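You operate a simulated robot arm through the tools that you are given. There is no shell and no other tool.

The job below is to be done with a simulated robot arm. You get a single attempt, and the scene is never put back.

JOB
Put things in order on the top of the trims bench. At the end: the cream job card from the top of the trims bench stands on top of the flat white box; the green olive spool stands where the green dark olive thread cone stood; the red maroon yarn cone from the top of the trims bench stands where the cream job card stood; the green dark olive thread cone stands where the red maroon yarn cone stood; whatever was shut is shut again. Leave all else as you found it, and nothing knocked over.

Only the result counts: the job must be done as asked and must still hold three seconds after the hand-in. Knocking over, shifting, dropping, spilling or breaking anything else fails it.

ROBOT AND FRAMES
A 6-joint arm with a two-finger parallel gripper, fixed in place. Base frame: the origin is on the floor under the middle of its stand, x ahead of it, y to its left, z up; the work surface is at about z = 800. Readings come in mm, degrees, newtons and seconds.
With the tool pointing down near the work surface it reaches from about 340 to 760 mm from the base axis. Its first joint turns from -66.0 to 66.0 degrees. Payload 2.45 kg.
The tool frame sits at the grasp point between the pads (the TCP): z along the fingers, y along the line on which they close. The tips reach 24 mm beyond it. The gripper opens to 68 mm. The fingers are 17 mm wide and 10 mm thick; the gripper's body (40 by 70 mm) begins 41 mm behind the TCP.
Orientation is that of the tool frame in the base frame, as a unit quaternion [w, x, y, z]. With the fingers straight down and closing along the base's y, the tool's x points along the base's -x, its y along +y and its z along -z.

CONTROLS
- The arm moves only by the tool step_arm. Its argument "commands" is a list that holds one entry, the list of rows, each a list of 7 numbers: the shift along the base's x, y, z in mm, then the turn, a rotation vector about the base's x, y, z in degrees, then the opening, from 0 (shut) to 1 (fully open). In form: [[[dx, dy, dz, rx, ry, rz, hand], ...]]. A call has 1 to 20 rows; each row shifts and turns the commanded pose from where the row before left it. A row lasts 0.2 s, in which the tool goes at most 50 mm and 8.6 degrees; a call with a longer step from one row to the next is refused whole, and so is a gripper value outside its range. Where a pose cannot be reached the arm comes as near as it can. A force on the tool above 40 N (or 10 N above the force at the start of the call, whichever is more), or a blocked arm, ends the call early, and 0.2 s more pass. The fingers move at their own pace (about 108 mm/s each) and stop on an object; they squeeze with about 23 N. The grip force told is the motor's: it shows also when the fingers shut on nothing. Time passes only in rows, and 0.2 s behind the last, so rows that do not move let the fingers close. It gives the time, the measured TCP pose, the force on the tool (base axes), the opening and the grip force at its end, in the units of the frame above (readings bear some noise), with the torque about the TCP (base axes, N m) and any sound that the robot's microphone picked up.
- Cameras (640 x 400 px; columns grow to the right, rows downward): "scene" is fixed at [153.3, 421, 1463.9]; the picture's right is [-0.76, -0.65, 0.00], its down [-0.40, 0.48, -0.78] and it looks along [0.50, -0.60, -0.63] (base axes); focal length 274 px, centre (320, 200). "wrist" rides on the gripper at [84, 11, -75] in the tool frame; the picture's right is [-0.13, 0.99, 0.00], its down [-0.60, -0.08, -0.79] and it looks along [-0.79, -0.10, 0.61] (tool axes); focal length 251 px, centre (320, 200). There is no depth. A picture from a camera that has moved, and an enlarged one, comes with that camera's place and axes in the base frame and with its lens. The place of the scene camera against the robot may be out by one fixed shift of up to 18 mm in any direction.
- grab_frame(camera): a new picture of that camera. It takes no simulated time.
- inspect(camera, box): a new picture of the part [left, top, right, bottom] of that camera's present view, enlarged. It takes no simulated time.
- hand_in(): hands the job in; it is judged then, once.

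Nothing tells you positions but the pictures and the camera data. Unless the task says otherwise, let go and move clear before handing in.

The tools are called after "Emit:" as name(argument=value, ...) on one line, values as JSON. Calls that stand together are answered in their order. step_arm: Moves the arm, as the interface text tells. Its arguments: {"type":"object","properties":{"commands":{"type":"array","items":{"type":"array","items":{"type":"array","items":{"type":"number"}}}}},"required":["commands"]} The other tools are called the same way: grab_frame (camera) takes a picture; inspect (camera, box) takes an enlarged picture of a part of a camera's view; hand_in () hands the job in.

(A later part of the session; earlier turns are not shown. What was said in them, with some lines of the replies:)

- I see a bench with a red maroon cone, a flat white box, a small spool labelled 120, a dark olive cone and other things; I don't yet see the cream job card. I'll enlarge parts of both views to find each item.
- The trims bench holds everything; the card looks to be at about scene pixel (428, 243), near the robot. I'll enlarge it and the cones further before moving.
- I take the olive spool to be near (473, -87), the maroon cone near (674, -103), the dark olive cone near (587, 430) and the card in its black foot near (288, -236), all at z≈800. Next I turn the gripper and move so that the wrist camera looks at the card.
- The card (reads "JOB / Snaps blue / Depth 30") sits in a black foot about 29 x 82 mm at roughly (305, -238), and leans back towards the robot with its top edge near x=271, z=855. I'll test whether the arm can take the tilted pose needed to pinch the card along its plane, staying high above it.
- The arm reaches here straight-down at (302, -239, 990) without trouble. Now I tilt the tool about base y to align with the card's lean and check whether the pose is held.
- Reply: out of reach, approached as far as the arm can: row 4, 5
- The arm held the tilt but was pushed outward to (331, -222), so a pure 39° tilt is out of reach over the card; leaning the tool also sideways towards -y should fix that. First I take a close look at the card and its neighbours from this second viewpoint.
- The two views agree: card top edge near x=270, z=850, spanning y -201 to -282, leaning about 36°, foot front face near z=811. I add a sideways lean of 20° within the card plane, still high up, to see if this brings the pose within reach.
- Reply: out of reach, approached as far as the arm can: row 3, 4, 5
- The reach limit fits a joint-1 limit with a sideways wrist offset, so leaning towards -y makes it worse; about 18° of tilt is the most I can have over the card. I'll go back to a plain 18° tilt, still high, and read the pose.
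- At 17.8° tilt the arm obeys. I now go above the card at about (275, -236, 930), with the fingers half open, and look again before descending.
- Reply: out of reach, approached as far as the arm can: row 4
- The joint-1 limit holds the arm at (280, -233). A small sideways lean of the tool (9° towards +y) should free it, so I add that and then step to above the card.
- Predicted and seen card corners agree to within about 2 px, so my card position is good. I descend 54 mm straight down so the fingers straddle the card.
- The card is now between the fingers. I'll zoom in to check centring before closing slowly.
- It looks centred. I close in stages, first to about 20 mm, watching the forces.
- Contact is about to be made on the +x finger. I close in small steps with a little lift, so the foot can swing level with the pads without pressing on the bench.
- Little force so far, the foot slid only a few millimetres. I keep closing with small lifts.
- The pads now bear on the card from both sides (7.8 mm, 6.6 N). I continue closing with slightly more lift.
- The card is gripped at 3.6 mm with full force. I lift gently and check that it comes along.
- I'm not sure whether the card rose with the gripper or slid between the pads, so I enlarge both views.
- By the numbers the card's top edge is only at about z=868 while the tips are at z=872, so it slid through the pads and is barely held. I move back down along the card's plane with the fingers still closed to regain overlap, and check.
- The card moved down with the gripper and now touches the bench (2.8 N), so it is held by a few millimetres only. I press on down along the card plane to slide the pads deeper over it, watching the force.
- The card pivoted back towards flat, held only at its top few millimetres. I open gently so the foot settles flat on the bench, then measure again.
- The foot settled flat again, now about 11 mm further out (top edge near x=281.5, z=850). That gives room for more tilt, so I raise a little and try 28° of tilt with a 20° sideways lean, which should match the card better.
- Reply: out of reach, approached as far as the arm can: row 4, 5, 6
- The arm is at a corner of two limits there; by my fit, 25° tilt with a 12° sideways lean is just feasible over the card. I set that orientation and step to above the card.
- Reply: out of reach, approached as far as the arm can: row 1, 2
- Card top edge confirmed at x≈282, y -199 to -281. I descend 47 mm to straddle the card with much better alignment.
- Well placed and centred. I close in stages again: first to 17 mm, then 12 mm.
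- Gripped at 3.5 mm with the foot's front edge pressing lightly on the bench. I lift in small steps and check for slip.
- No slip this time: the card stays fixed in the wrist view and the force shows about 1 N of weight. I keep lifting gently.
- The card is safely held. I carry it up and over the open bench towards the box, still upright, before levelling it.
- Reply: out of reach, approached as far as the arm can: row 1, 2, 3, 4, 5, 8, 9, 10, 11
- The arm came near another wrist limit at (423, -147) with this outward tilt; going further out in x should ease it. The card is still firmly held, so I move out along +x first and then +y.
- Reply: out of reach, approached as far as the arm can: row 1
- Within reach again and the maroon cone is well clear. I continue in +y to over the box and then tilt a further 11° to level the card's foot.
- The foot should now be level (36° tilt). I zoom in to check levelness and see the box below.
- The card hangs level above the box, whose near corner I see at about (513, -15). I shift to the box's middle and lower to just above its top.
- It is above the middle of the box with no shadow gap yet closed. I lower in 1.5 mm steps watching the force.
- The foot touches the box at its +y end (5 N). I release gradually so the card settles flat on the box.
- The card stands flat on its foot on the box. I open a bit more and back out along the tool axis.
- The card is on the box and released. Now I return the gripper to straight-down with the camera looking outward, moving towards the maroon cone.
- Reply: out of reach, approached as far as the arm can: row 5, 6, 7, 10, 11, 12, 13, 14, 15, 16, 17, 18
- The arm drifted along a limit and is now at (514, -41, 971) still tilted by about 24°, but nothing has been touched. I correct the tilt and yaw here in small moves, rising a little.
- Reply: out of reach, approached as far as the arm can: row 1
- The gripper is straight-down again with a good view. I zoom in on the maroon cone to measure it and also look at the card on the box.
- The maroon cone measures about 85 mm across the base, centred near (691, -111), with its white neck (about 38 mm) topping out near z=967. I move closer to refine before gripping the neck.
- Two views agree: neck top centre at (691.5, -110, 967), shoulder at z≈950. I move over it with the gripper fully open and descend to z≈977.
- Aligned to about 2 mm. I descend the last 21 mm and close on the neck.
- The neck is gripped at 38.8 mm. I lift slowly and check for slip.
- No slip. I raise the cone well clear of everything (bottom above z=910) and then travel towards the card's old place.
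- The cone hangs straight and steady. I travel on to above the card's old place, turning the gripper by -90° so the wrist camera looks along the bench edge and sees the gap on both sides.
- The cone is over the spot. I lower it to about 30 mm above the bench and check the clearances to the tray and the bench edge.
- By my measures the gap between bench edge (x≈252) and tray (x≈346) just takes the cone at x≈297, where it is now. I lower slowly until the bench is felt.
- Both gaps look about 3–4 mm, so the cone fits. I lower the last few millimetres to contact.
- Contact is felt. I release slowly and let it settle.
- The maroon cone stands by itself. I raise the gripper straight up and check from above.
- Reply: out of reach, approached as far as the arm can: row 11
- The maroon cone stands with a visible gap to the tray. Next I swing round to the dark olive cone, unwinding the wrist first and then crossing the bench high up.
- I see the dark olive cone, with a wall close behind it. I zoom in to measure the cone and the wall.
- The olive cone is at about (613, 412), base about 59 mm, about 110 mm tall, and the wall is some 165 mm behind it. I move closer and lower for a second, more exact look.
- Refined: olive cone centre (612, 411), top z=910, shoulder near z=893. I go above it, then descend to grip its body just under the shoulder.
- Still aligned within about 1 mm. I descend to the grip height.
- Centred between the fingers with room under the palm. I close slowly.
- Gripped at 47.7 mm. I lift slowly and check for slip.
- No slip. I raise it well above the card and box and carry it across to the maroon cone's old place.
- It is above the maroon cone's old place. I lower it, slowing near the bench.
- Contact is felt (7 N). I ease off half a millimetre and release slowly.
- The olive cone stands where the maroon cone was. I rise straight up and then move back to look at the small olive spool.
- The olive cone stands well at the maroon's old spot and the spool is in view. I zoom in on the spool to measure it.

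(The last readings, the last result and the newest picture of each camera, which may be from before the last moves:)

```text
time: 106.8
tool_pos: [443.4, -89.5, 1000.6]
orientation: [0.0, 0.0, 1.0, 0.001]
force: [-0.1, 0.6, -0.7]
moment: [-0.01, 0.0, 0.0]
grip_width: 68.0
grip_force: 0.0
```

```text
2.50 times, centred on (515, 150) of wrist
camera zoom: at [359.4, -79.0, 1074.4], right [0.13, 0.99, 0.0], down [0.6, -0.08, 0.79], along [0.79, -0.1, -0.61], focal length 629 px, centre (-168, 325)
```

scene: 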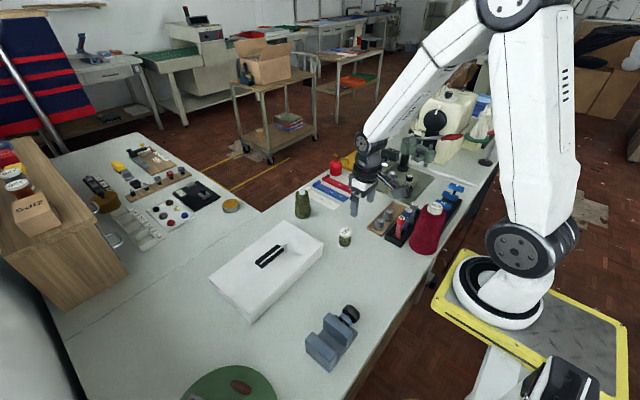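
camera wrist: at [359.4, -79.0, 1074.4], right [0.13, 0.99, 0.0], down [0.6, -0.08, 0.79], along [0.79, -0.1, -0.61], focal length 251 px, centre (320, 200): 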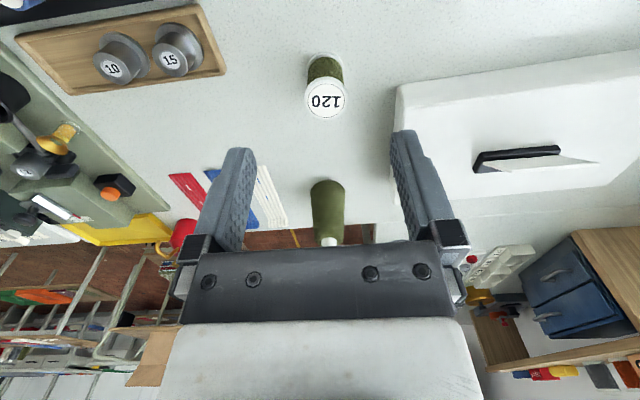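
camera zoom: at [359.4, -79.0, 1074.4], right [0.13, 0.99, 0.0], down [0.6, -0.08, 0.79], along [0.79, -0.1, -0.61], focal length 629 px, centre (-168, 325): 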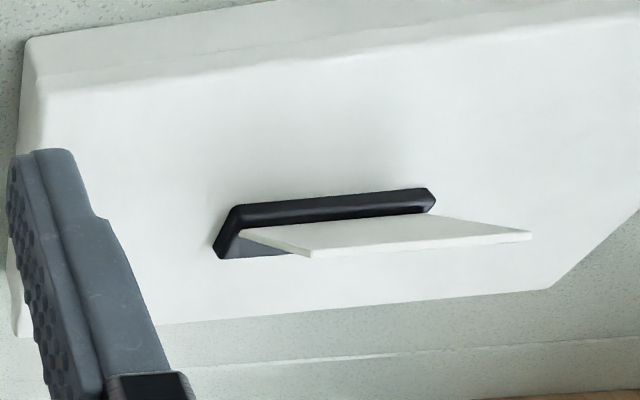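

The spool is at (490, -90), about 41 mm across and 55 mm tall. I go above it and descend partway to re-check.

Emit:
step_arm(commands=[[[15, 0, -10, 0, 0, 0, 1], [20, 0, -20, 0, 0, 0, 1], [11.6, -0.5, -25, 0, 0, 0, 1], [0, 0, -25, 0, 0, 0, 1], [0, 0, -20, 0, 0, 0, 1], [0, 0, 0, 0, 0, 0, 1]]])

Emit:
grab_frame(camera="wrist")

```text
time: 108.2
tool_pos: [491.8, -90.2, 900.9]
orientation: [0.002, 0.001, 1.0, 0.0]
force: [-0.4, -0.3, 0.1]
moment: [-0.04, 0.02, -0.01]
grip_width: 68.0
grip_force: 0.1
```

```text
taken
camera wrist: at [408.0, -79.9, 975.5], right [0.13, 0.99, 0.0], down [0.6, -0.08, 0.79], along [0.79, -0.1, -0.61], focal length 251 px, centre (320, 200)
```

wrist: 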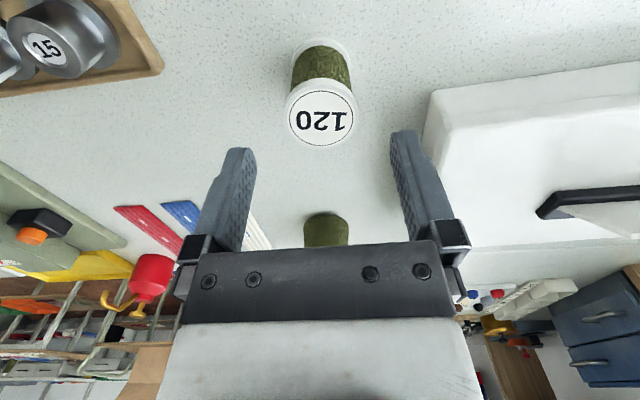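

Emit:
step_arm(commands=[[[-1.8, 0, -12, 0, 0, 0, 1], [0, 0, -15, 0, 0, 0, 1], [0, 0, -15, 0, 0, 0, 1], [0, 0, -14, 0, 0, 0, 1], [0, 0, -9, 0, 0, 0, 1], [0, 0, -3, 0, 0, 0, 1], [0, 0, 0, 0, 0, 0, 1]]])

Emit:
grab_frame(camera="wrist")

Emit:
inspect(camera="scene", box=[300, 180, 390, 260])

```text
time: 109.8
tool_pos: [488.8, -87.4, 831.6]
orientation: [0.001, 0.0, 1.0, 0.001]
force: [-0.1, -0.1, -0.2]
moment: [-0.02, 0.0, -0.01]
grip_width: 68.1
grip_force: 0.1
```

```text
taken
camera wrist: at [406.0, -77.0, 906.3], right [0.13, 0.99, 0.0], down [0.6, -0.08, 0.79], along [0.79, -0.1, -0.61], focal length 251 px, centre (320, 200)
```

wrist: 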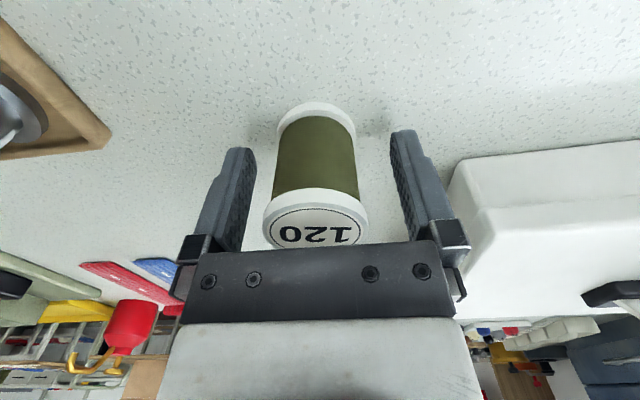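

```text
5.00 times, centred on (345, 220) of scene
camera zoom: at [153.3, 421.0, 1463.9], right [-0.76, -0.65, 0.0], down [-0.4, 0.48, -0.78], along [0.5, -0.6, -0.63], focal length 1372 px, centre (195, 100)
```

zoom: 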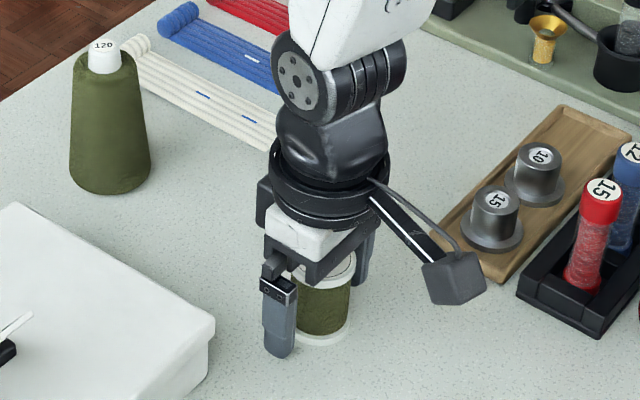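

I shift 2 mm to centre and close on the spool.

Emit:
step_arm(commands=[[[0, -2, 0, 0, 0, 0, 1], [0, 0, 0, 0, 0, 0, 0.8], [0, 0, 0, 0, 0, 0, 0.68], [0, 0, 0, 0, 0, 0, 0.62], [0, 0, 0, 0, 0, 0, 0.58], [0, 0, 0, 0, 0, 0, 0.5], [0, 0, 0, 0, 0, 0, 0.2], [0, 0, 0, 0, 0, 0, 0], [0, 0, 2, 0, 0, 0, 0], [0, 0, 4, 0, 0, 0, 0], [0, 0, 6, 0, 0, 0, 0], [0, 0, 0, 0, 0, 0, 0]]])

Emit:
grab_frame(camera="wrist")

Emit:
inspect(camera="scene", box=[300, 180, 390, 260])

```text
time: 112.4
tool_pos: [489.7, -91.9, 844.4]
orientation: [0.001, 0.0, 1.0, 0.001]
force: [-0.3, -0.1, -0.8]
moment: [0.01, 0.01, -0.01]
grip_width: 38.8
grip_force: 22.9
```

```text
taken
camera wrist: at [405.7, -80.4, 919.0], right [0.13, 0.99, 0.0], down [0.6, -0.08, 0.79], along [0.79, -0.1, -0.61], focal length 251 px, centre (320, 200)
```

wrist: 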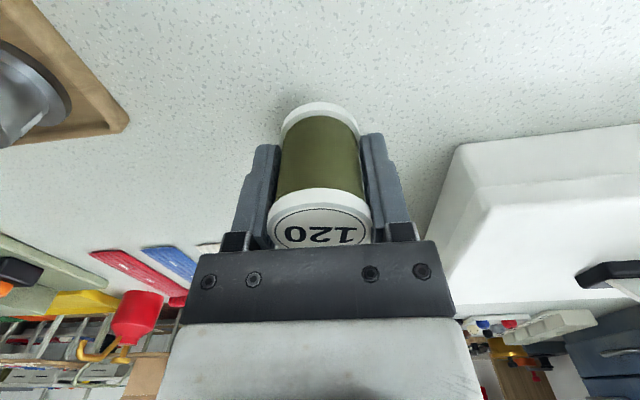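

```text
5.00 times, centred on (345, 220) of scene
camera zoom: at [153.3, 421.0, 1463.9], right [-0.76, -0.65, 0.0], down [-0.4, 0.48, -0.78], along [0.5, -0.6, -0.63], focal length 1372 px, centre (195, 100)
```

zoom: 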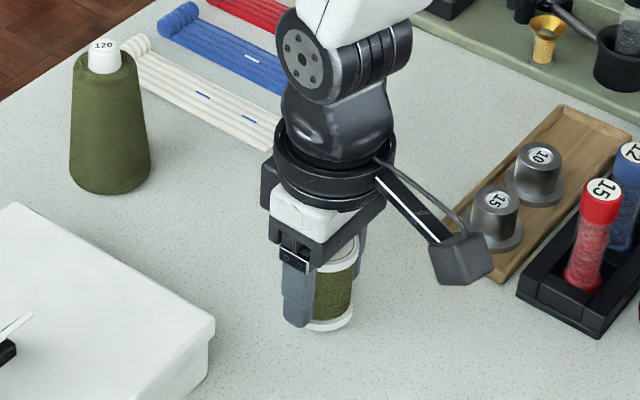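

The spool is lifted securely. I raise it above the card and box, then carry it to where the dark olive cone stood.

Emit:
step_arm(commands=[[[0, 0, 10, 0, 0, 0, 0], [0, 0, 16, 0, 0, 0, 0], [0, 0, 20, 0, 0, 0, 0], [0, 0, 20, 0, 0, 0, 0], [0, 0, 20, 0, 0, 0, 0], [0, 0, 20, 0, 0, 0, 0], [0, 4, 20, 0, 0, 0, 0], [0, 8, 20, 0, 0, 0, 0], [0, 14, 20, 0, 0, 0, 0], [0, 20, 18, 0, 0, 1, 0], [2, 24, 10, 0, 0, 2, 0], [4, 27, 4, 0, 0, 2, 0], [6, 28, 0, 0, 0, 2, 0], [6, 28, 0, 0, 0, 2, 0], [6, 28, 0, 0, 0, 2, 0], [6, 28, 0, 0, 0, 2, 0], [6, 28, 0, 0, 0, 2, 0], [6, 20, 0, 0, 0, 2, 0], [3, 10, 0, 0, 0, 0, 0], [0, 0, 0, 0, 0, 0, 0]]])

Emit:
grab_frame(camera="wrist")

```text
time: 116.6
tool_pos: [533.9, 175.1, 1042.0]
orientation: [0.001, -0.147, 0.989, 0.002]
force: [0.0, -0.7, 0.1]
moment: [0.02, 0.02, -0.02]
grip_width: 38.8
grip_force: 23.1
```

```text
taken
camera wrist: at [451.5, 161.3, 1116.9], right [-0.17, 0.99, 0.0], down [0.6, 0.1, 0.79], along [0.78, 0.13, -0.61], focal length 251 px, centre (320, 200)
```

wrist: 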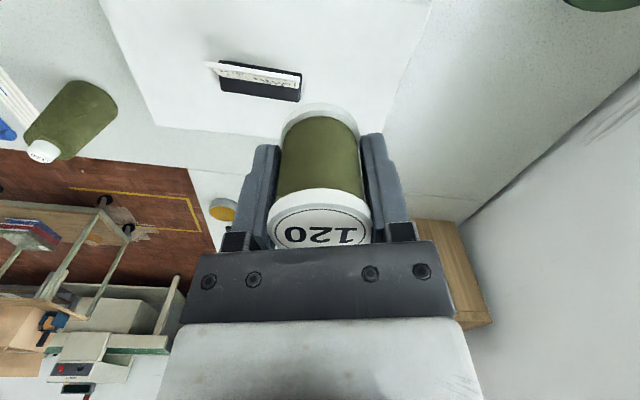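

Emit:
step_arm(commands=[[[4, 12, 0, 0, 0, 1, 0], [8, 24, 0, 0, 0, 1.8, 0], [9, 27, 0, 0, 0, 1.9, 0], [9, 27, 0, 0, 0, 1.9, 0], [9, 27, 0, 0, 0, 1.9, 0], [9, 27, 0, 0, 0, 1.9, 0], [9, 27, 0, 0, 0, 1.9, 0], [9, 27, 0, 0, 0, 1.9, 0], [7, 22, 0, 0, 0, 1.9, 0], [4, 12, 0, 0, 0, 1.9, 0], [1.3, 3.9, 0, 0, 0, 0, 0], [0, 0, 0, 0, 0, 0, 0]]])

Emit:
grab_frame(camera="wrist")

Emit:
grab_frame(camera="scene")

```text
time: 119.2
tool_pos: [612.7, 411.1, 1041.3]
orientation: [0.0, -0.3, 0.954, 0.001]
force: [-0.3, 0.4, -0.2]
moment: [-0.01, -0.04, 0.0]
grip_width: 38.8
grip_force: 23.0
```

```text
taken
camera wrist: at [536.5, 372.0, 1115.3], right [-0.46, 0.89, 0.0], down [0.54, 0.28, 0.79], along [0.7, 0.37, -0.61], focal length 251 px, centre (320, 200)
```

wrist: 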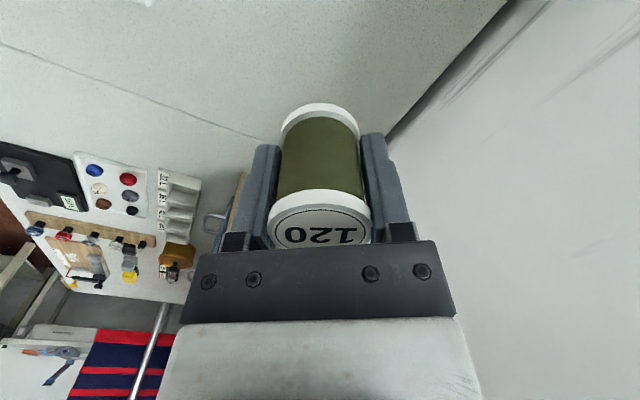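

```text
taken
```

scene: 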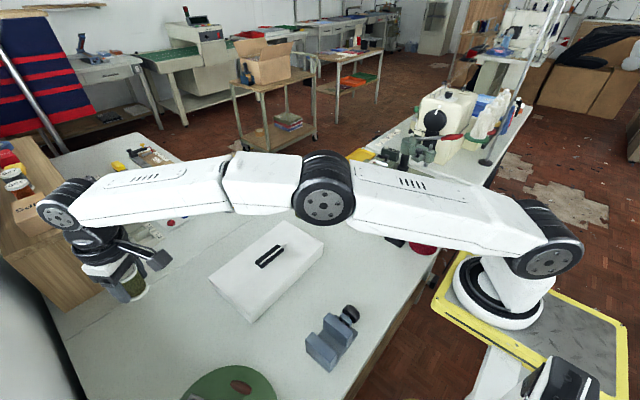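

It is above the dark olive cone's old place. I lower it, slowing near the bench.

Emit:
step_arm(commands=[[[0, 0, -10, 0, 0, 0, 0], [0, 0, -18, 0, 0, 0, 0], [0, 0, -22, 0, 0, 0, 0], [0, 0, -22, 0, 0, 0, 0], [0, 0, -22, 0, 0, 0, 0], [0, 0, -22, 0, 0, 0, 0], [0, 0, -22, 0, 0, 0, 0], [0, 0, -22, 0, 0, 0, 0], [0, 0, -16, 0, 0, 0, 0], [0, 0, -12, 0, 0, 0, 0], [0, 0, -8, 0, 0, 0, 0], [0, 0, -3, 0, 0, 0, 0], [0, 0, 0, 0, 0, 0, 0]]])

Emit:
grab_frame(camera="wrist")

Emit:
inspect(camera="scene", box=[110, 260, 250, 380])

```text
time: 122.0
tool_pos: [611.0, 410.5, 842.7]
orientation: [0.0, -0.3, 0.954, 0.001]
force: [0.1, -0.2, -0.8]
moment: [0.03, -0.02, 0.04]
grip_width: 38.6
grip_force: 23.0
```

```text
taken
camera wrist: at [535.9, 371.6, 917.2], right [-0.46, 0.89, 0.0], down [0.54, 0.28, 0.79], along [0.7, 0.37, -0.61], focal length 251 px, centre (320, 200)
```

wrist: 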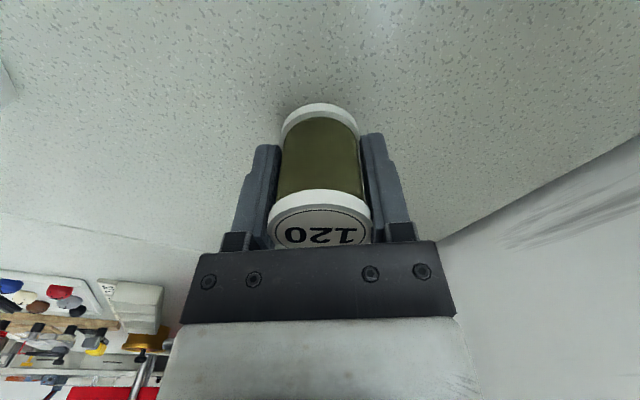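

```text
3.33 times, centred on (180, 320) of scene
camera zoom: at [153.3, 421.0, 1463.9], right [-0.76, -0.65, 0.0], down [-0.4, 0.48, -0.78], along [0.5, -0.6, -0.63], focal length 915 px, centre (787, -200)
```

zoom: 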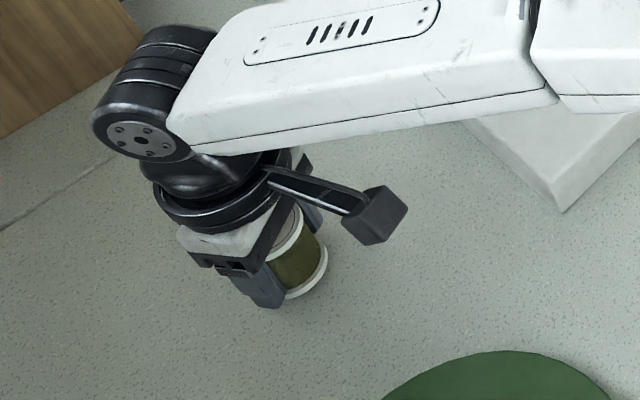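

Emit:
step_arm(commands=[[[0.5, 0, -4, 0, 0, 0, 0], [0, 0, -3, 0, 0, 0, 0], [0, 0, -2, 0, 0, 0, 0], [0, 0, 0, 0, 0, 0, 0]]])

```text
time: 123.0
tool_pos: [609.1, 411.1, 836.6]
orientation: [0.002, -0.301, 0.954, 0.001]
force: [-0.2, -0.4, -0.3]
moment: [0.01, -0.02, -0.02]
grip_width: 38.9
grip_force: 22.9
out of reach, approached as far as the arm can: row 1
```

The arm is at the edge of its reach here, but only a few millimetres remain. I lower on in small steps.

Emit:
step_arm(commands=[[[0, 0, -1.5, 0, 0, 0, 0], [0, 0, -1.5, 0, 0, 0, 0], [0, 0, -1, 0, 0, 0, 0], [0, 0, 0, 0, 0, 0, 0]]])

Emit:
grab_frame(camera="wrist")

```text
time: 124.0
tool_pos: [609.3, 408.7, 831.7]
orientation: [0.001, -0.301, 0.954, 0.001]
force: [0.2, -2.0, 7.3]
moment: [-0.14, 0.07, -0.03]
grip_width: 38.7
grip_force: 22.7
```

```text
taken
camera wrist: at [534.3, 369.8, 906.0], right [-0.46, 0.89, 0.0], down [0.54, 0.28, 0.8], along [0.7, 0.37, -0.61], focal length 251 px, centre (320, 200)
```

wrist: 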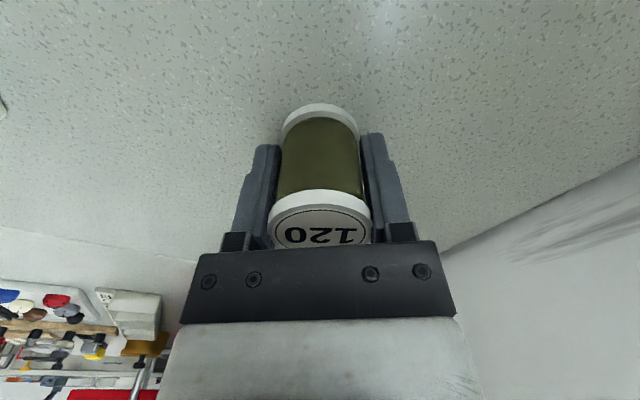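

Contact (7 N) at about (610, 409), within 3 mm of the original spot. I ease off and release slowly.

Emit:
step_arm(commands=[[[0, 0, 0.6, 0, 0, 0, 0], [0, 0, 0, 0, 0, 0, 0.5], [0, 0, 0, 0, 0, 0, 0.57], [0, 0, 0, 0, 0, 0, 0.6], [0, 0, 0, 0, 0, 0, 0.66], [0, 0, 0, 0, 0, 0, 0.8], [0, 0, 0, 0, 0, 0, 1], [0, 0, 0, 0, 0, 0, 1]]])

Emit:
grab_frame(camera="wrist")

Emit:
inspect(camera="scene", box=[110, 260, 250, 380])

```text
time: 125.8
tool_pos: [609.9, 408.6, 832.5]
orientation: [0.001, -0.301, 0.954, 0.001]
force: [-0.5, -0.1, 0.0]
moment: [0.01, 0.02, 0.0]
grip_width: 67.8
grip_force: 0.2
```

```text
taken
camera wrist: at [534.7, 369.2, 906.0], right [-0.46, 0.89, 0.0], down [0.54, 0.28, 0.79], along [0.7, 0.37, -0.61], focal length 251 px, centre (320, 200)
```

wrist: 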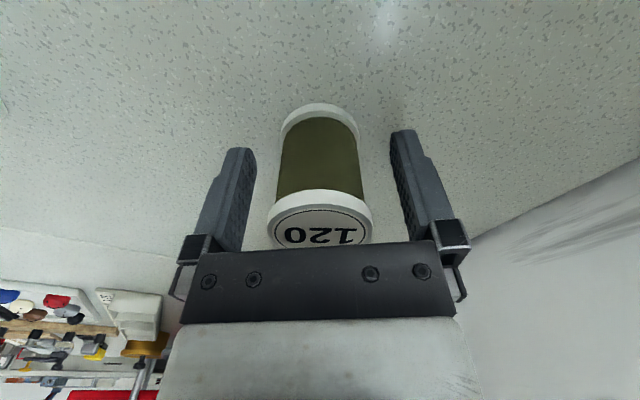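

```text
3.33 times, centred on (180, 320) of scene
camera zoom: at [153.3, 421.0, 1463.9], right [-0.76, -0.65, 0.0], down [-0.4, 0.48, -0.78], along [0.5, -0.6, -0.63], focal length 915 px, centre (787, -200)
```

zoom: 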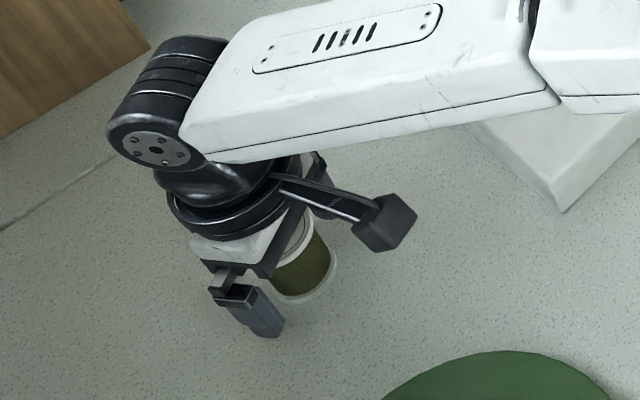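

The spool stands. I rise straight up, then withdraw to the middle so I can inspect the whole bench.

Emit:
step_arm(commands=[[[0, 0, 4, 0, 0, 0, 1], [0, 0, 8, 0, 0, 0, 1], [0, 0, 12, 0, 0, 0, 1], [0, 0, 16, 0, 0, 0, 1], [0, 0, 20, 0, 0, 0, 1], [0, 0, 22, 0, 0, 0, 1], [0, 0, 22, 0, 0, 0, 1], [-5, -4, 22, 0, 0, 0, 1], [-10, -8, 22, 0, 0, 0, 1], [-14, -12, 22, 0, 0, 0, 1], [-16, -20, 20, 0, 0, 0, 1], [-18, -24, 15, 0, 0, 0, 1], [-18, -24, 10, 0, 0, 0, 1], [-18, -24, 10, 0, 0, 0, 1], [-18, -24, 10, 0, 0, 0, 1], [0, 0, 0, 0, 0, 0, 1]]])

Emit:
grab_frame(camera="wrist")

Emit:
grab_frame(camera="scene")

```text
time: 129.2
tool_pos: [493.8, 271.0, 1065.2]
orientation: [0.001, -0.3, 0.954, 0.001]
force: [-0.4, 0.2, -0.5]
moment: [0.0, 0.03, -0.02]
grip_width: 68.0
grip_force: 0.0
```

```text
taken
camera wrist: at [419.4, 230.7, 1140.3], right [-0.46, 0.89, 0.0], down [0.54, 0.28, 0.79], along [0.7, 0.37, -0.61], focal length 251 px, centre (320, 200)
```

wrist: 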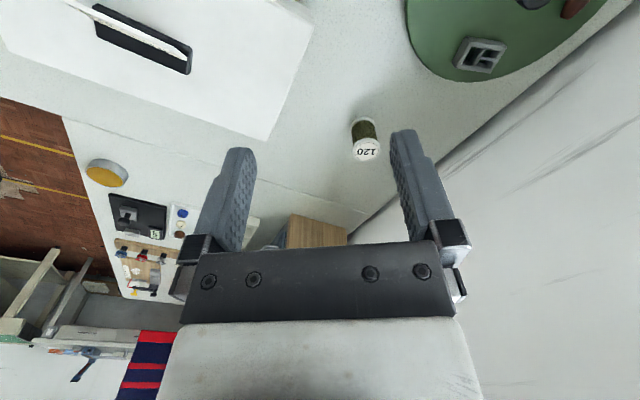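

```text
taken
```

scene: 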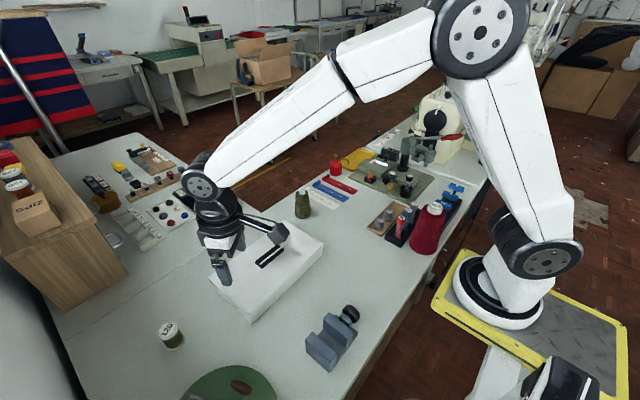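

All four items appear in place. I bring the arm back near its starting pose to clear the view and check everything once more.

Emit:
step_arm(commands=[[[-2, -12, 8, 0, 0, -2, 1], [-2, -22, 8, 0, 0, -2.1, 1], [-2, -25, 8, 0, 0, -2.1, 1], [-2, -26, 8, 0, 0, -2.1, 1], [-2, -26, 8, 0, 0, -2.1, 1], [-2, -26, 8, 0, 0, -2.1, 1], [-2, -26, 8, 0, 0, -2.1, 1], [-2, -26, 8, 0, 0, -2.1, 1], [-2, -26, 8, 0, 0, -2.1, 1], [-2, -26, 8, 0, 0, -2.1, 1], [-2, -26, 6, 0, 0, -2.1, 1], [-2, -26, 4, 0, 0, -2.1, 1], [-2, -26, 0, 0, 0, -2.1, 1], [-2, -26, 0, 0, 0, -2.1, 1], [-2, -26, 0, 0, 0, -2.1, 1], [-2, -22, 0, 0, 0, -2.1, 1], [-2, -12, 0, 0, 0, -1.4, 1], [0, 0, 0, 0, 0, 0, 1]]])

Emit:
grab_frame(camera="scene")

Emit:
grab_frame(camera="wrist")

Emit:
inspect(camera="scene", box=[370, 170, 490, 270])

Emit:
inspect(camera="scene", box=[200, 170, 340, 330])

Emit:
inspect(camera="scene", box=[120, 290, 260, 400])

```text
time: 133.0
tool_pos: [460.0, -137.1, 1156.6]
orientation: [0.001, 0.0, 1.0, 0.001]
force: [-0.1, -0.4, 0.3]
moment: [0.0, 0.01, 0.02]
grip_width: 67.8
grip_force: 0.1
```

```text
taken
```

scene: 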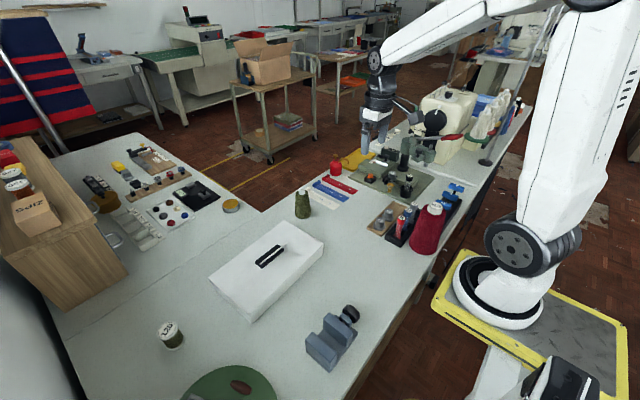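

```text
taken
camera wrist: at [376.0, -126.4, 1230.0], right [0.13, 0.99, 0.0], down [0.6, -0.08, 0.79], along [0.79, -0.1, -0.61], focal length 251 px, centre (320, 200)
```

wrist: 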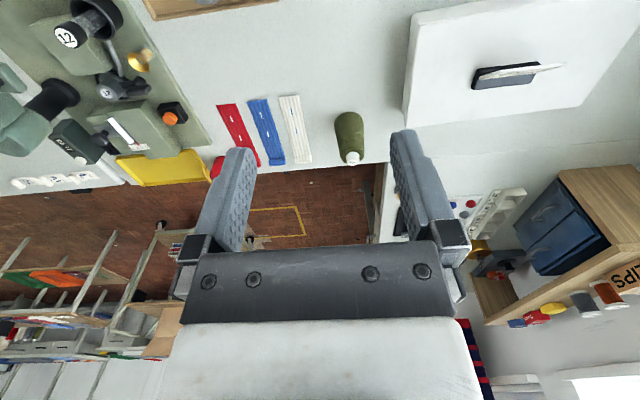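

```text
4.00 times, centred on (430, 220) of scene
camera zoom: at [153.3, 421.0, 1463.9], right [-0.76, -0.65, 0.0], down [-0.4, 0.48, -0.78], along [0.5, -0.6, -0.63], focal length 1098 px, centre (-120, 120)
```

zoom: 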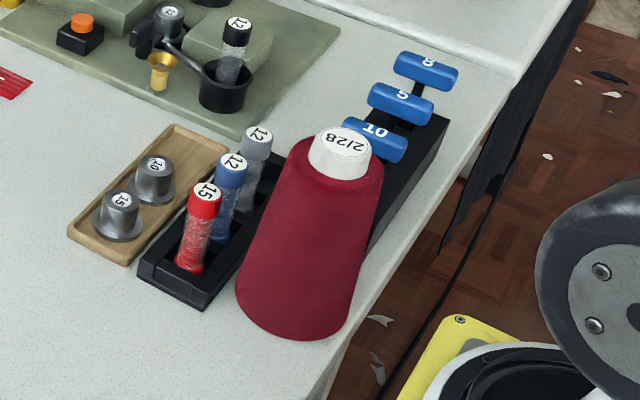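

```text
2.50 times, centred on (270, 250) of scene
camera zoom: at [153.3, 421.0, 1463.9], right [-0.76, -0.65, 0.0], down [-0.4, 0.48, -0.78], along [0.5, -0.6, -0.63], focal length 686 px, centre (445, 75)
```

zoom: 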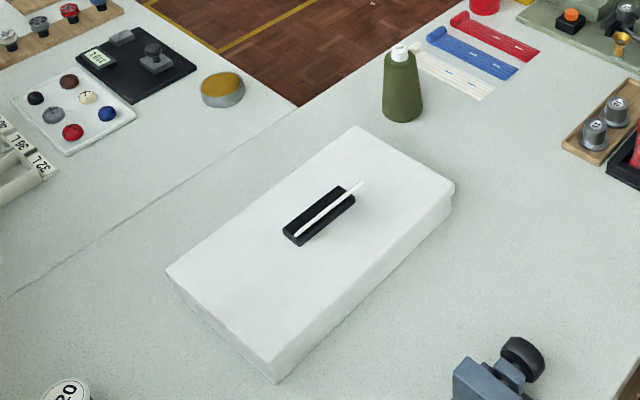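

```text
3.64 times, centred on (190, 345) of scene
camera zoom: at [153.3, 421.0, 1463.9], right [-0.76, -0.65, 0.0], down [-0.4, 0.48, -0.78], along [0.5, -0.6, -0.63], focal length 998 px, centre (793, -327)
```

zoom: 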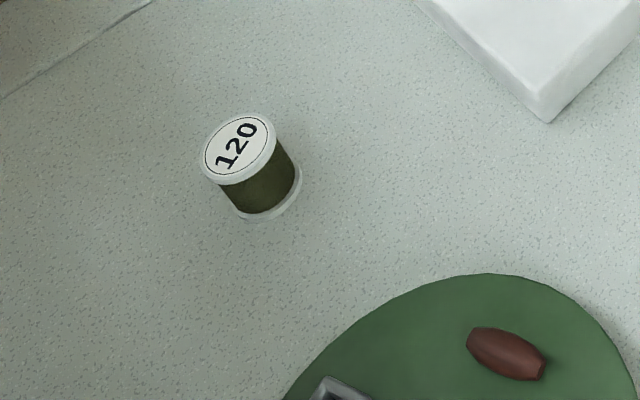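

All four items stand in their places: the card on the white box, the maroon cone at the card's old spot, the olive cone at the maroon's old spot and the spool at the olive cone's old spot. Nothing else has moved, nothing was opened and the arm is clear, so I hand in.

Emit:
hand_in()

```text
The job is handed in.
```

The job is done and handed in. In the last pictures all four items stood upright in their new places.

| Item | Where it stands now | Offset from the old spot |
|---|---|---|
| Cream job card | On top of the flat white box, near its middle | – |
| Red maroon yarn cone | Where the card stood | About 8 mm nearer the robot-side edge of the bench |
| Green dark olive thread cone | Where the maroon cone stood | Within about 2 mm |
| Green olive spool | Where the dark olive cone stood | About 3 mm |

- **Maroon cone:** I set it slightly off the card's centre on purpose. It is about 86 mm wide and the space between the bench edge and the spool tray is only about 94 mm. It stands a few millimetres clear of the tray, close to the edge.
- **Job card:** the first grip slipped and slid the card about 11 mm on the bench. It settled back on its foot without falling, and I re-gripped it.
- **Everything else:** nothing was opened, and as far as the pictures show nothing else was moved or knocked over. The arm is empty and back at its starting pose.
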